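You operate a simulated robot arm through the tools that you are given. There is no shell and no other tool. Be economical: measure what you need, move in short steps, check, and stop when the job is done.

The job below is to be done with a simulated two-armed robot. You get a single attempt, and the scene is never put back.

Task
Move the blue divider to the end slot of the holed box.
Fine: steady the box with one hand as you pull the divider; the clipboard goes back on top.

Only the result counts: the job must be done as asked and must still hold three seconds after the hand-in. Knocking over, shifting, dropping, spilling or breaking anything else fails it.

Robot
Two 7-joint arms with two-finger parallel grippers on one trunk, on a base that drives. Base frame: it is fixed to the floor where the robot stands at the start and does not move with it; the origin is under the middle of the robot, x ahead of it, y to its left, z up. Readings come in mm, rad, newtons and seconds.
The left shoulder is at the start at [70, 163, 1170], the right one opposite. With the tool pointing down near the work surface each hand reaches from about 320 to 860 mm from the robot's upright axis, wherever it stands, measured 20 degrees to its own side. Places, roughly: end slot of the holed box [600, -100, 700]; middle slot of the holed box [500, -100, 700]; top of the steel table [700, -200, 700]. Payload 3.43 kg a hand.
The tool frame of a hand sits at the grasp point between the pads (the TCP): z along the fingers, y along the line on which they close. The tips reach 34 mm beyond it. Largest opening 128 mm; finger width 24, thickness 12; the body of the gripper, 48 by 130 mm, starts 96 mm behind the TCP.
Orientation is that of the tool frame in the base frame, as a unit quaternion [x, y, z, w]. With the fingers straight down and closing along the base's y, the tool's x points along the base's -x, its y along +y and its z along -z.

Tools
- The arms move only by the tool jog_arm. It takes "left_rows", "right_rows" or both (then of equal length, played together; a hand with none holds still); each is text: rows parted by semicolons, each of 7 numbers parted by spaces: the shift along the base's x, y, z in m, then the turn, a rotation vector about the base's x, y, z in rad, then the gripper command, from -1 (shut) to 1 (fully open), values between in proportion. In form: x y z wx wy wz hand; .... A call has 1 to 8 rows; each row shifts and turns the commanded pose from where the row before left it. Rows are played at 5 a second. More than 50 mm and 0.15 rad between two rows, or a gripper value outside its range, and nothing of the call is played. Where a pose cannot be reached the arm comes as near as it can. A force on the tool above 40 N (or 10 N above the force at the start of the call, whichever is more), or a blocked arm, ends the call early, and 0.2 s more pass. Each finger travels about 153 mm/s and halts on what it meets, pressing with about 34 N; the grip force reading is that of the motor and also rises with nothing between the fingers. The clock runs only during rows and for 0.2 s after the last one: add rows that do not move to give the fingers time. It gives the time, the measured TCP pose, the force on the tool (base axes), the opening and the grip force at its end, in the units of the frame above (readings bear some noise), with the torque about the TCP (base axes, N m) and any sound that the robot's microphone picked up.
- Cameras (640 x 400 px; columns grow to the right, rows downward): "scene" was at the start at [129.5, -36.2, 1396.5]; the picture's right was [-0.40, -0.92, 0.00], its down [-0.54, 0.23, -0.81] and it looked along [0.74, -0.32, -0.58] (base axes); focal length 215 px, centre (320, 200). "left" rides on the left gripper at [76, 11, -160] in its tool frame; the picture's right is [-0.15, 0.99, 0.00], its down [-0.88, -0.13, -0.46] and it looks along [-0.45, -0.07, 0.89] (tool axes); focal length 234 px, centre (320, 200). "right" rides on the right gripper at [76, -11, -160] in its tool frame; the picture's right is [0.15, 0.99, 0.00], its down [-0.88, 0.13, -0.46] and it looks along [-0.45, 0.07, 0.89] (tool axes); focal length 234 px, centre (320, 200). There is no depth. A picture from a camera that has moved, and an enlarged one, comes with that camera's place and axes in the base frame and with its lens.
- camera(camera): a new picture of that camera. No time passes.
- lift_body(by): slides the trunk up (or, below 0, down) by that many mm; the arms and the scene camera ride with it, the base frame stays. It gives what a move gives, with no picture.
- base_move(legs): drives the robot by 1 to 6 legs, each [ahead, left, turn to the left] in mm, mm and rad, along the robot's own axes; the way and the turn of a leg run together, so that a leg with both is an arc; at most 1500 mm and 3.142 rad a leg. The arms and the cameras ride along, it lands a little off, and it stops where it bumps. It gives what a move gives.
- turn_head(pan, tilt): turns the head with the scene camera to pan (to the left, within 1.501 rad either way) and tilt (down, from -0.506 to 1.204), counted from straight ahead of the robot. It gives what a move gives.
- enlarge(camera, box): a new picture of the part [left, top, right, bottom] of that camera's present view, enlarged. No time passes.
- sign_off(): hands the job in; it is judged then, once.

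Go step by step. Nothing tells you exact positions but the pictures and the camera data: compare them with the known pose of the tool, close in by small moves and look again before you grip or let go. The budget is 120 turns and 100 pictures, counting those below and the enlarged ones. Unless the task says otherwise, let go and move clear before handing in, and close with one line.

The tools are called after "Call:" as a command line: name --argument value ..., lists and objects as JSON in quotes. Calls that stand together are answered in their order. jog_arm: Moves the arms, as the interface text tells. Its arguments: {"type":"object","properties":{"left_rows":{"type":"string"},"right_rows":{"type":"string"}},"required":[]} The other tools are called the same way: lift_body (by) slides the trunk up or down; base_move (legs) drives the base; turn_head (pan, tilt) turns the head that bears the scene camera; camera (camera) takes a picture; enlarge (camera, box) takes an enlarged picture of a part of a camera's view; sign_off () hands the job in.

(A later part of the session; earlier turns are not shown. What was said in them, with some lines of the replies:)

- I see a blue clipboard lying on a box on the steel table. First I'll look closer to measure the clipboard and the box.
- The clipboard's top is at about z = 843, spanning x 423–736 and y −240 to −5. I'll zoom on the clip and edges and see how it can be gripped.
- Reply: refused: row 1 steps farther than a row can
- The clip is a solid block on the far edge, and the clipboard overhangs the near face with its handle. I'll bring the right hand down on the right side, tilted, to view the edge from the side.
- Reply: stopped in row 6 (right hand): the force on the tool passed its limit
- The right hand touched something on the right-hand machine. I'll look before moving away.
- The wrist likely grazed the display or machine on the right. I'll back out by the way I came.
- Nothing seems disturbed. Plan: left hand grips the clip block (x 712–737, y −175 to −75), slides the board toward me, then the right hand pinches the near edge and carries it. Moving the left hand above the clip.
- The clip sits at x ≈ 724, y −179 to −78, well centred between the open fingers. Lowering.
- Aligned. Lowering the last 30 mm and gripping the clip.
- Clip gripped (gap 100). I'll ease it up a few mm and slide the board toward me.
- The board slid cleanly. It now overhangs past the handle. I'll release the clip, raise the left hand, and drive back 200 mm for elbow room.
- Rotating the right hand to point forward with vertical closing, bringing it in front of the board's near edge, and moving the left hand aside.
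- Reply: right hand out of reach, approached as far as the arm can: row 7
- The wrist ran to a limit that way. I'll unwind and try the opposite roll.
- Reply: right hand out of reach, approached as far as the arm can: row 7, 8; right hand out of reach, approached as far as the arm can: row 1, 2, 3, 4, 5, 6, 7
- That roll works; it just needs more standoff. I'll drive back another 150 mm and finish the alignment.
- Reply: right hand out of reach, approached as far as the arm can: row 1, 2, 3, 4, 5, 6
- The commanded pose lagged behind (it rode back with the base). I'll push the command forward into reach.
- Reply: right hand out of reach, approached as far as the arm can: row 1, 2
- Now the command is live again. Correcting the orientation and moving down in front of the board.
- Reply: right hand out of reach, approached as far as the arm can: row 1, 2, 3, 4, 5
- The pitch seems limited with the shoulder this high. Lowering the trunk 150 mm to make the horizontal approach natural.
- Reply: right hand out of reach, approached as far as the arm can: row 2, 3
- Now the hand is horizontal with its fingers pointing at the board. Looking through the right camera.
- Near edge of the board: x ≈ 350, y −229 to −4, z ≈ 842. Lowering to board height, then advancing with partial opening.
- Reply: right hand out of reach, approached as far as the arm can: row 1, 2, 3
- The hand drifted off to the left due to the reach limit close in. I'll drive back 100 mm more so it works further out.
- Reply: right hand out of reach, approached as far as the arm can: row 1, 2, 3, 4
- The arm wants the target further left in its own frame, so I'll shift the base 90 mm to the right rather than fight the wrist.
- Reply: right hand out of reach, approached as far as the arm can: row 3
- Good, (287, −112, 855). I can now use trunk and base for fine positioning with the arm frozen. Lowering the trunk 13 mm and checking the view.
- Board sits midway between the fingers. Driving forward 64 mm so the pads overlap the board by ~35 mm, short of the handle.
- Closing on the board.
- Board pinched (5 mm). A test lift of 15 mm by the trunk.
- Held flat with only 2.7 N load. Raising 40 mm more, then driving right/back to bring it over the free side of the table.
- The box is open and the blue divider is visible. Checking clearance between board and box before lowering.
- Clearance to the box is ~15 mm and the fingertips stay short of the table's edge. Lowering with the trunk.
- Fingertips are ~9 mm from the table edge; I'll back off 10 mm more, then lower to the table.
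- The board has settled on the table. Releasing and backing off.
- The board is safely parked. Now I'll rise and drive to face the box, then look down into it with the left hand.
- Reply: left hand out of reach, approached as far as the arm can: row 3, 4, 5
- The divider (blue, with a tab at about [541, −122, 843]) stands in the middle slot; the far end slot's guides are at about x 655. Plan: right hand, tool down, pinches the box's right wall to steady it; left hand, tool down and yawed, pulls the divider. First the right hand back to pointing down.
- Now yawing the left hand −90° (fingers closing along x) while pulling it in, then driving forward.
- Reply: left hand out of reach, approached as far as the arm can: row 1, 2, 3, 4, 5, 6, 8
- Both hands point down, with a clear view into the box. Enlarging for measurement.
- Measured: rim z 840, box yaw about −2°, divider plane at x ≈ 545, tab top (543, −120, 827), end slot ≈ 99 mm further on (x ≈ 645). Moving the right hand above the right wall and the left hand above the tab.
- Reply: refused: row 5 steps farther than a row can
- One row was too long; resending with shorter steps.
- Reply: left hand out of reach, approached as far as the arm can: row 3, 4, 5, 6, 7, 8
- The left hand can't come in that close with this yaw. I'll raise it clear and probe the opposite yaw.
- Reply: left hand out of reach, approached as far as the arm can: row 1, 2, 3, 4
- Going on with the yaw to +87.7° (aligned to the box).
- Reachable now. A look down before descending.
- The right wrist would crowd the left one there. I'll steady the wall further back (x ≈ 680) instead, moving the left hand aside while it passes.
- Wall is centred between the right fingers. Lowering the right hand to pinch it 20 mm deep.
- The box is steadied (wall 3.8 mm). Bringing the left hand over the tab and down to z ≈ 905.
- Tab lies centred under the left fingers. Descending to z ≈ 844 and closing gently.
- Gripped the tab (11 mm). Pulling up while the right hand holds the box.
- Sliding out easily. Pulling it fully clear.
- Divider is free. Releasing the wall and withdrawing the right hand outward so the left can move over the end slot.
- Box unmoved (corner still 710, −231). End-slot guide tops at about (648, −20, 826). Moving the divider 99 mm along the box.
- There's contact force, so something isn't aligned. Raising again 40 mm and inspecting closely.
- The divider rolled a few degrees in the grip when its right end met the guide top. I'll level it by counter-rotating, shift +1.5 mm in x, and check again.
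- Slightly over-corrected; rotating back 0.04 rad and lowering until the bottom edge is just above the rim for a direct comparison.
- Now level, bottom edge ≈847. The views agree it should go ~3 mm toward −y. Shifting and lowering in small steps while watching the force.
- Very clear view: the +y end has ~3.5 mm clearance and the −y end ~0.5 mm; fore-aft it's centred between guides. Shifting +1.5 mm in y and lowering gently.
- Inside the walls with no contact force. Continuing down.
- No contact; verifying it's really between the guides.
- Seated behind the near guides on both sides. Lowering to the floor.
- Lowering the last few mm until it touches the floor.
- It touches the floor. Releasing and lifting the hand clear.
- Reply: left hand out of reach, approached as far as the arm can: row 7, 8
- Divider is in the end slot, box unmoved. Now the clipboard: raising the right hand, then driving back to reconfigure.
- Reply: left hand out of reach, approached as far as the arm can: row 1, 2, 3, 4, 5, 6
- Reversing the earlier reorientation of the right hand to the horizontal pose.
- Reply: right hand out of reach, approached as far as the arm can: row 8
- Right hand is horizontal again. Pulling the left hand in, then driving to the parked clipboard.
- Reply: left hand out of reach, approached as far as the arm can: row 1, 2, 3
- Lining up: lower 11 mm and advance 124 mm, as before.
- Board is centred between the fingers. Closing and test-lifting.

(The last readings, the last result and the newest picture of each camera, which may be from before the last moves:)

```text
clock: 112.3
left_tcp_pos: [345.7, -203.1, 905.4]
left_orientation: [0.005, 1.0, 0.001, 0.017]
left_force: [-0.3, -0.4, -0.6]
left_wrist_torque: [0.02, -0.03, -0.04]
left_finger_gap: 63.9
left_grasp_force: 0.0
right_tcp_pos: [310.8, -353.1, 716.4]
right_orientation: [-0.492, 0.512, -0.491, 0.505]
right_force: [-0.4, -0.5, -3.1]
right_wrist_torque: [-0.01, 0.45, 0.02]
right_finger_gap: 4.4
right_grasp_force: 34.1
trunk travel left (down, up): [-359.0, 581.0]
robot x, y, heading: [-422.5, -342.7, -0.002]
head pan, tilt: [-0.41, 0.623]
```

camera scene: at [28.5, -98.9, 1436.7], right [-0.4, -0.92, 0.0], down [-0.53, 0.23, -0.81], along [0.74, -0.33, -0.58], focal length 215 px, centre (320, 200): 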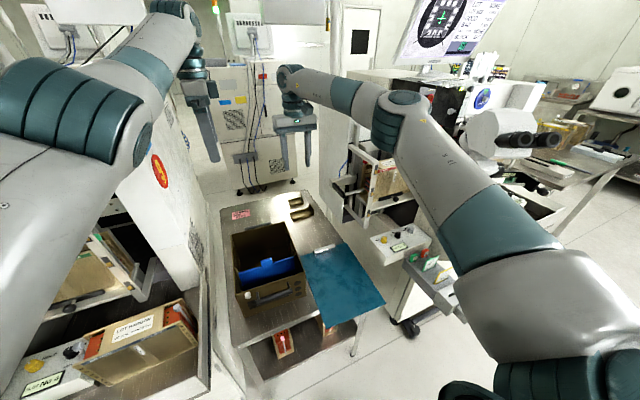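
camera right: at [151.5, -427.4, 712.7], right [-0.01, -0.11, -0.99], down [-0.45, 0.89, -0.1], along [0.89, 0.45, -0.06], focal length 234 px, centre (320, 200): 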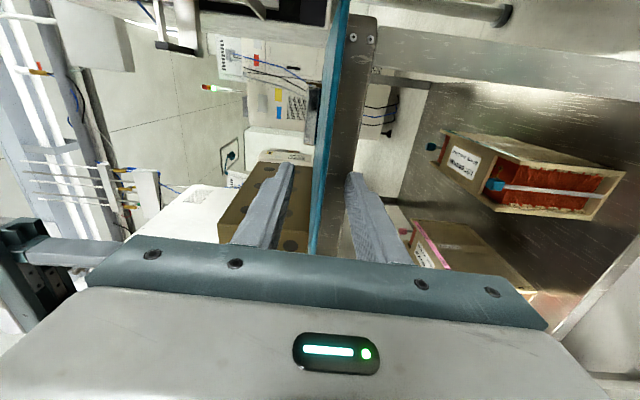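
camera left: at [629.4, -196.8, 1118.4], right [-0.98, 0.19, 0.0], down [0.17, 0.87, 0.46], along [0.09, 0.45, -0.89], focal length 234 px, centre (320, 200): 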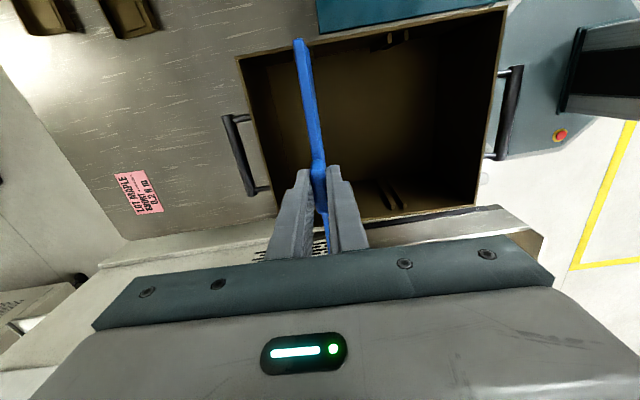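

Board held. Raising it above the rim and carrying it back over the box.

Call:
lift_body --by 180

Call:
base_move --legs '[[0, 120, 0], [42, 120, 0]]'

Call:
camera --camera "right"

Call:
enlarge --camera "scene" --box '[150, 130, 330, 270]'

```text
clock: 114.3
left_tcp_pos: [345.6, -203.3, 1085.3]
left_orientation: [0.004, 1.0, 0.002, 0.018]
left_force: [0.0, -0.4, 0.4]
left_wrist_torque: [0.05, 0.0, 0.01]
left_finger_gap: 64.0
left_grasp_force: 0.0
right_tcp_pos: [309.4, -352.7, 898.2]
right_orientation: [-0.491, 0.512, -0.491, 0.506]
right_force: [-0.2, -1.3, -2.9]
right_wrist_torque: [0.01, 0.43, -0.02]
right_finger_gap: 4.7
right_grasp_force: 34.5
trunk travel left (down, up): [-539.0, 401.0]
robot x, y, heading: [-421.2, -344.1, -0.001]
head pan, tilt: [-0.41, 0.623]
```

```text
clock: 116.4
left_tcp_pos: [386.0, 36.0, 1086.8]
left_orientation: [0.004, 1.0, 0.002, 0.018]
left_force: [0.3, -0.4, 0.6]
left_wrist_torque: [0.01, -0.01, 0.0]
left_finger_gap: 63.9
left_grasp_force: 0.0
right_tcp_pos: [352.6, -113.6, 898.8]
right_orientation: [-0.492, 0.512, -0.491, 0.505]
right_force: [0.1, 0.6, -2.3]
right_wrist_torque: [0.05, 0.43, 0.01]
right_finger_gap: 4.4
right_grasp_force: 33.9
trunk travel left (down, up): [-539.0, 401.0]
robot x, y, heading: [-380.4, -102.3, -0.0]
head pan, tilt: [-0.41, 0.623]
```

```text
9 pictures are left
camera right: at [193.1, -188.9, 908.2], right [-0.01, -0.11, -0.99], down [-0.45, 0.89, -0.1], along [0.89, 0.45, -0.06], focal length 234 px, centre (320, 200)
```

right: 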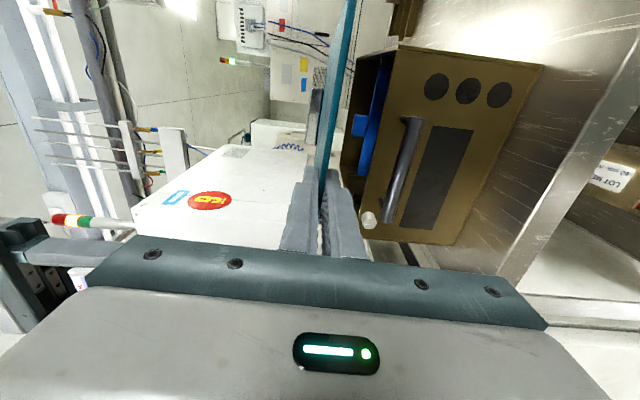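

```text
2.86 times, centred on (240, 200) of scene
camera zoom: at [-251.8, -140.4, 1285.5], right [-0.4, -0.92, 0.0], down [-0.54, 0.23, -0.81], along [0.74, -0.32, -0.58], focal length 613 px, centre (549, 200)
```

zoom: 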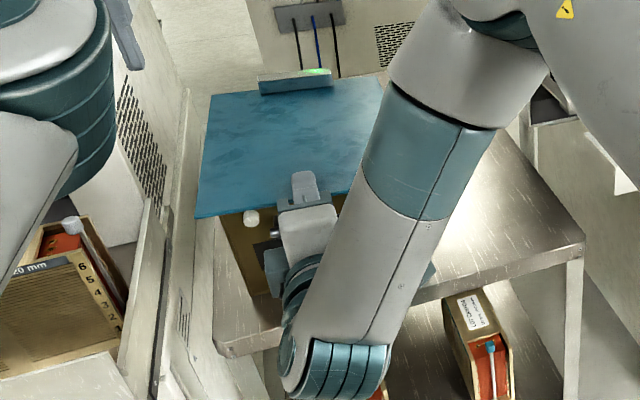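

Board is over the box. Lowering it onto the rim.

Call:
lift_body --by -48

Call:
lift_body --by -6

```text
clock: 117.3
left_tcp_pos: [386.0, 35.1, 1038.5]
left_orientation: [0.004, 1.0, 0.001, 0.017]
left_force: [0.3, 0.4, 0.7]
left_wrist_torque: [-0.04, -0.02, 0.02]
left_finger_gap: 63.9
left_grasp_force: 0.1
right_tcp_pos: [352.7, -114.6, 850.2]
right_orientation: [-0.492, 0.512, -0.49, 0.506]
right_force: [0.1, 0.0, -2.3]
right_wrist_torque: [0.04, 0.45, 0.01]
right_finger_gap: 4.4
right_grasp_force: 34.1
trunk travel left (down, up): [-491.0, 449.0]
robot x, y, heading: [-382.1, -109.4, -0.001]
head pan, tilt: [-0.41, 0.623]
```

```text
clock: 117.9
left_tcp_pos: [386.3, 35.3, 1033.0]
left_orientation: [0.005, 1.0, 0.002, 0.019]
left_force: [0.2, 0.4, -0.8]
left_wrist_torque: [-0.03, -0.03, -0.02]
left_finger_gap: 64.0
left_grasp_force: 0.0
right_tcp_pos: [351.8, -114.9, 846.8]
right_orientation: [-0.491, 0.511, -0.491, 0.506]
right_force: [-0.6, 1.0, 1.2]
right_wrist_torque: [-0.4, -0.71, 0.15]
right_finger_gap: 4.6
right_grasp_force: 34.6
trunk travel left (down, up): [-485.0, 455.0]
robot x, y, heading: [-384.4, -105.1, 0.005]
head pan, tilt: [-0.41, 0.623]
```

Touching. A little lower, then release and back off to look.

Call:
lift_body --by -2

Call:
jog_arm --right_rows "0 0 0 0 0 0 -0.85;0 0 0 0 0 0 -0.65;0 0 0 0 0 0 -0.5;0 0 0 0 0 0 -0.5"

Call:
base_move --legs '[[-75, 0, 0]]'

Call:
camera --camera "right"

```text
clock: 118.4
left_tcp_pos: [386.3, 35.7, 1030.6]
left_orientation: [0.004, 1.0, 0.001, 0.018]
left_force: [-0.4, -0.3, -0.5]
left_wrist_torque: [-0.01, 0.01, 0.0]
left_finger_gap: 63.9
left_grasp_force: 0.1
right_tcp_pos: [352.2, -114.6, 845.0]
right_orientation: [-0.492, 0.51, -0.492, 0.506]
right_force: [2.0, 0.9, 4.8]
right_wrist_torque: [-0.87, -0.64, 0.29]
right_finger_gap: 4.9
right_grasp_force: 33.6
trunk travel left (down, up): [-483.0, 457.0]
robot x, y, heading: [-380.7, -102.1, 0.0]
head pan, tilt: [-0.41, 0.623]
```

```text
clock: 119.4
left_tcp_pos: [386.5, 34.8, 1031.4]
left_orientation: [0.005, 1.0, 0.002, 0.018]
left_force: [0.5, 0.0, 0.4]
left_wrist_torque: [0.01, -0.01, 0.01]
left_finger_gap: 64.0
left_grasp_force: 0.0
right_tcp_pos: [352.5, -114.0, 842.7]
right_orientation: [-0.492, 0.512, -0.491, 0.505]
right_force: [-0.4, 0.5, 0.9]
right_wrist_torque: [0.01, 0.0, -0.03]
right_finger_gap: 32.0
right_grasp_force: 0.2
trunk travel left (down, up): [-483.0, 457.0]
robot x, y, heading: [-379.9, -102.0, 0.002]
head pan, tilt: [-0.41, 0.623]
```

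```text
clock: 120.5
left_tcp_pos: [310.2, 34.7, 1032.3]
left_orientation: [0.004, 1.0, 0.002, 0.018]
left_force: [-1.1, 0.6, 0.4]
left_wrist_torque: [0.0, -0.04, 0.03]
left_finger_gap: 64.1
left_grasp_force: 0.1
right_tcp_pos: [277.4, -114.8, 843.6]
right_orientation: [-0.492, 0.51, -0.491, 0.506]
right_force: [-0.9, 0.1, 0.2]
right_wrist_torque: [-0.02, 0.02, 0.01]
right_finger_gap: 32.0
right_grasp_force: 0.1
trunk travel left (down, up): [-483.0, 457.0]
robot x, y, heading: [-454.9, -103.1, 0.004]
head pan, tilt: [-0.41, 0.623]
```

```text
7 pictures are left
camera right: at [117.2, -189.5, 853.1], right [-0.01, -0.11, -0.99], down [-0.45, 0.89, -0.1], along [0.89, 0.45, -0.06], focal length 234 px, centre (320, 200)
```

right: 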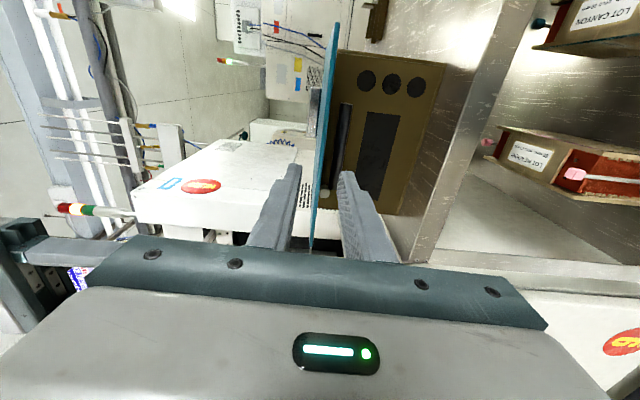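

Board rests on the box. I want to slide it forward to its original place; checking the gap between board and handle for finger clearance.

Call:
enlarge --camera "right" --box '[300, 90, 380, 190]'

```text
4.00 times, centred on (340, 140) of right
camera zoom: at [117.2, -189.5, 853.1], right [-0.01, -0.11, -0.99], down [-0.45, 0.89, -0.1], along [0.89, 0.45, -0.06], focal length 937 px, centre (240, 440)
```

zoom: 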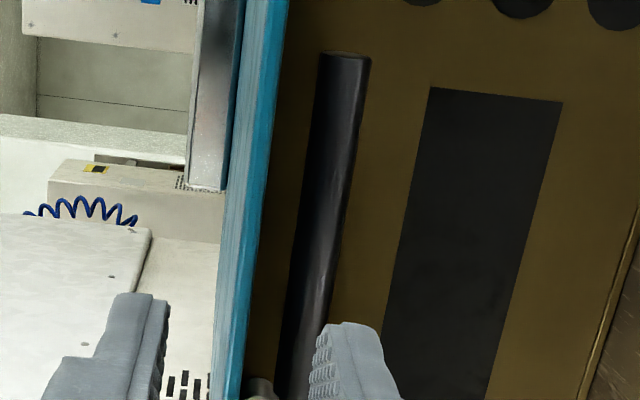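

Handle top is ≈ z 823, so closed fingers at z 847 clear it by 12 mm and still meet the board's edge. Closing the fingers and pushing the board forward gently.

Call:
lift_body --by 4

Call:
jog_arm --right_rows "0 0 0 0 0 0 -1;0 0 0 0 0 0 -1;0 0 0 0 0 0 -1"

Call:
base_move --legs '[[60, 0, 0]]'

Call:
camera --camera "right"

```text
clock: 121.0
left_tcp_pos: [311.0, 35.9, 1035.5]
left_orientation: [0.004, 1.0, 0.002, 0.019]
left_force: [-0.8, 0.0, -0.5]
left_wrist_torque: [0.0, -0.04, -0.01]
left_finger_gap: 64.0
left_grasp_force: 0.1
right_tcp_pos: [276.9, -113.7, 847.6]
right_orientation: [-0.492, 0.511, -0.492, 0.506]
right_force: [0.3, 0.0, 0.7]
right_wrist_torque: [-0.02, 0.04, -0.06]
right_finger_gap: 32.2
right_grasp_force: 0.1
trunk travel left (down, up): [-487.0, 453.0]
robot x, y, heading: [-454.4, -105.7, 0.002]
head pan, tilt: [-0.41, 0.623]
```

```text
clock: 121.8
left_tcp_pos: [311.6, 36.8, 1034.6]
left_orientation: [0.005, 1.0, 0.002, 0.019]
left_force: [0.0, 0.2, 0.2]
left_wrist_torque: [0.0, 0.01, 0.02]
left_finger_gap: 63.9
left_grasp_force: 0.0
right_tcp_pos: [277.5, -114.6, 846.8]
right_orientation: [-0.492, 0.511, -0.491, 0.505]
right_force: [0.4, 0.2, -0.1]
right_wrist_torque: [-0.02, 0.0, 0.01]
right_finger_gap: 0.0
right_grasp_force: 32.9
trunk travel left (down, up): [-487.0, 453.0]
robot x, y, heading: [-457.0, -106.4, 0.0]
head pan, tilt: [-0.41, 0.623]
```

```text
clock: 122.8
left_tcp_pos: [374.9, 34.6, 1034.0]
left_orientation: [0.005, 1.0, 0.001, 0.018]
left_force: [0.1, -0.1, 0.0]
left_wrist_torque: [-0.01, 0.05, 0.0]
left_finger_gap: 63.9
left_grasp_force: 0.1
right_tcp_pos: [339.5, -114.1, 845.8]
right_orientation: [-0.493, 0.51, -0.491, 0.506]
right_force: [0.5, 0.5, -0.1]
right_wrist_torque: [0.0, -0.04, 0.0]
right_finger_gap: 0.4
right_grasp_force: 32.7
trunk travel left (down, up): [-487.0, 453.0]
robot x, y, heading: [-396.8, -104.3, -0.001]
head pan, tilt: [-0.41, 0.623]
```

```text
5 pictures are left
camera right: at [180.4, -189.5, 855.7], right [-0.01, -0.11, -0.99], down [-0.45, 0.89, -0.1], along [0.89, 0.45, -0.06], focal length 234 px, centre (320, 200)
```

right: 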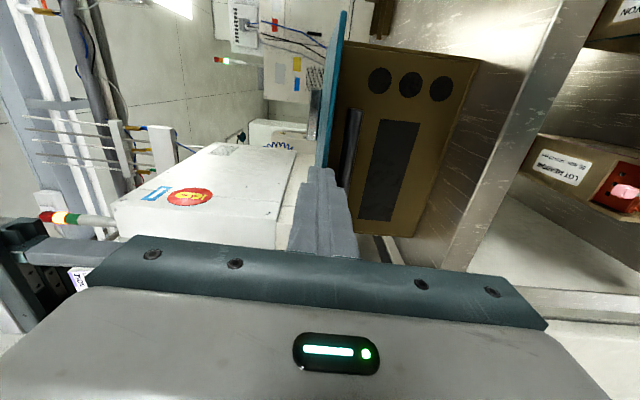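

The fingertips are pushing the board's edge well. Pushing 48 mm more.

Call:
base_move --legs '[[48, 0, 0]]'

Call:
camera --camera "right"

```text
clock: 123.7
left_tcp_pos: [421.9, 34.0, 1033.8]
left_orientation: [0.005, 1.0, 0.002, 0.017]
left_force: [-0.2, 0.5, 0.0]
left_wrist_torque: [0.0, 0.02, 0.01]
left_finger_gap: 63.8
left_grasp_force: 0.1
right_tcp_pos: [387.2, -114.4, 845.4]
right_orientation: [-0.493, 0.511, -0.491, 0.505]
right_force: [-0.3, -0.6, 0.1]
right_wrist_torque: [0.02, -0.02, -0.01]
right_finger_gap: 0.0
right_grasp_force: 33.2
trunk travel left (down, up): [-487.0, 453.0]
robot x, y, heading: [-347.9, -103.4, 0.001]
head pan, tilt: [-0.41, 0.623]
```

```text
4 pictures are left
camera right: at [227.8, -189.2, 855.7], right [-0.01, -0.11, -0.99], down [-0.45, 0.89, -0.1], along [0.89, 0.45, -0.06], focal length 234 px, centre (320, 200)
```

right: 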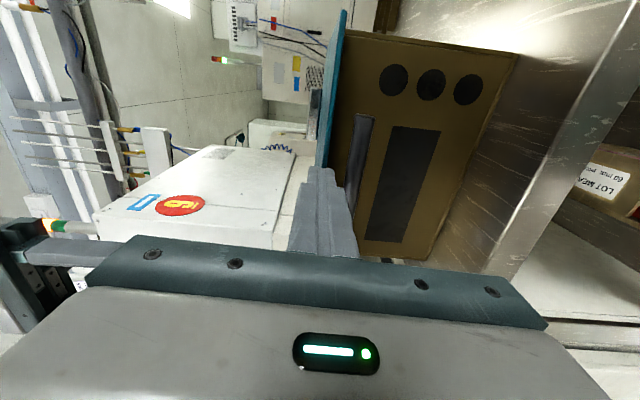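

The board is back near its original spot (near edge ≈ x 421). Backing off straight and checking the whole scene.

Call:
base_move --legs '[[-180, 0, 0]]'

Call:
lift_body --by 190

Call:
camera --camera "left"

Call:
camera --camera "scene"

```text
clock: 125.2
left_tcp_pos: [238.6, 34.1, 1034.7]
left_orientation: [0.005, 1.0, 0.003, 0.018]
left_force: [-0.3, 1.1, 0.8]
left_wrist_torque: [-0.05, -0.05, 0.02]
left_finger_gap: 63.8
left_grasp_force: 0.1
right_tcp_pos: [204.1, -116.6, 847.4]
right_orientation: [-0.491, 0.512, -0.492, 0.504]
right_force: [-0.2, -0.1, 0.6]
right_wrist_torque: [0.01, 0.03, 0.0]
right_finger_gap: 0.1
right_grasp_force: 32.6
trunk travel left (down, up): [-487.0, 453.0]
robot x, y, heading: [-528.9, -103.2, -0.003]
head pan, tilt: [-0.41, 0.623]
```

```text
clock: 127.3
left_tcp_pos: [240.2, 33.2, 1224.4]
left_orientation: [0.006, 1.0, 0.002, 0.016]
left_force: [0.5, 0.0, -0.2]
left_wrist_torque: [-0.01, 0.02, 0.02]
left_finger_gap: 64.1
left_grasp_force: 0.0
right_tcp_pos: [206.4, -117.2, 1037.2]
right_orientation: [-0.492, 0.512, -0.491, 0.505]
right_force: [0.0, 0.0, 0.6]
right_wrist_torque: [-0.01, -0.01, 0.01]
right_finger_gap: 0.0
right_grasp_force: 33.0
trunk travel left (down, up): [-677.0, 263.0]
robot x, y, heading: [-528.8, -102.8, -0.005]
head pan, tilt: [-0.41, 0.623]
```

```text
3 pictures are left
camera left: at [158.3, 44.2, 1379.8], right [0.16, 0.99, 0.01], down [0.86, -0.14, 0.49], along [0.48, -0.07, -0.87], focal length 234 px, centre (320, 200)
```

left: 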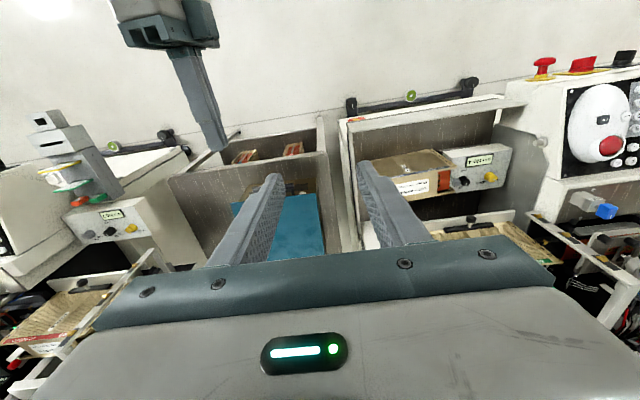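

```text
2 pictures are left
camera scene: at [-399.2, -140.9, 1423.4], right [-0.4, -0.92, 0.0], down [-0.54, 0.23, -0.81], along [0.74, -0.32, -0.58], focal length 215 px, centre (320, 200)
```

scene: 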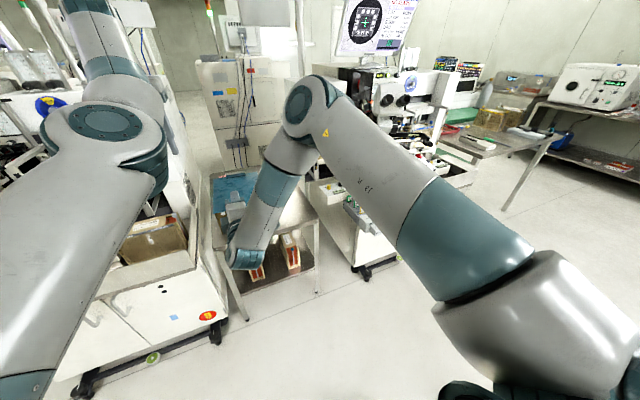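

Call:
enlarge --camera "left" --box '[200, 130, 360, 270]'

```text
2.86 times, centred on (280, 200) of left
camera zoom: at [158.3, 44.2, 1379.8], right [0.16, 0.99, 0.01], down [0.86, -0.14, 0.49], along [0.48, -0.07, -0.87], focal length 669 px, centre (434, 200)
```

zoom: 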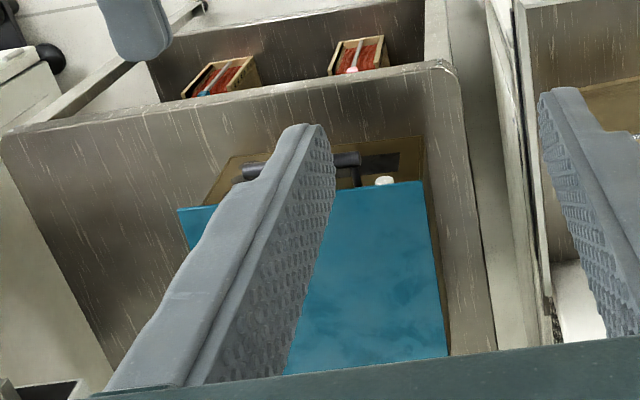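

The clipboard lies back on the box within a few mm of its original place. The divider is in the end slot, and both hands are clear.

Call:
sign_off

```text
The job is handed in.
```

The blue divider is seated in the end slot of the holed box, the clipboard is back on top within a few mm of where it was, and the job is handed in; early on the right arm briefly bumped something on the right-hand machine, and I saw no change there in the pictures.
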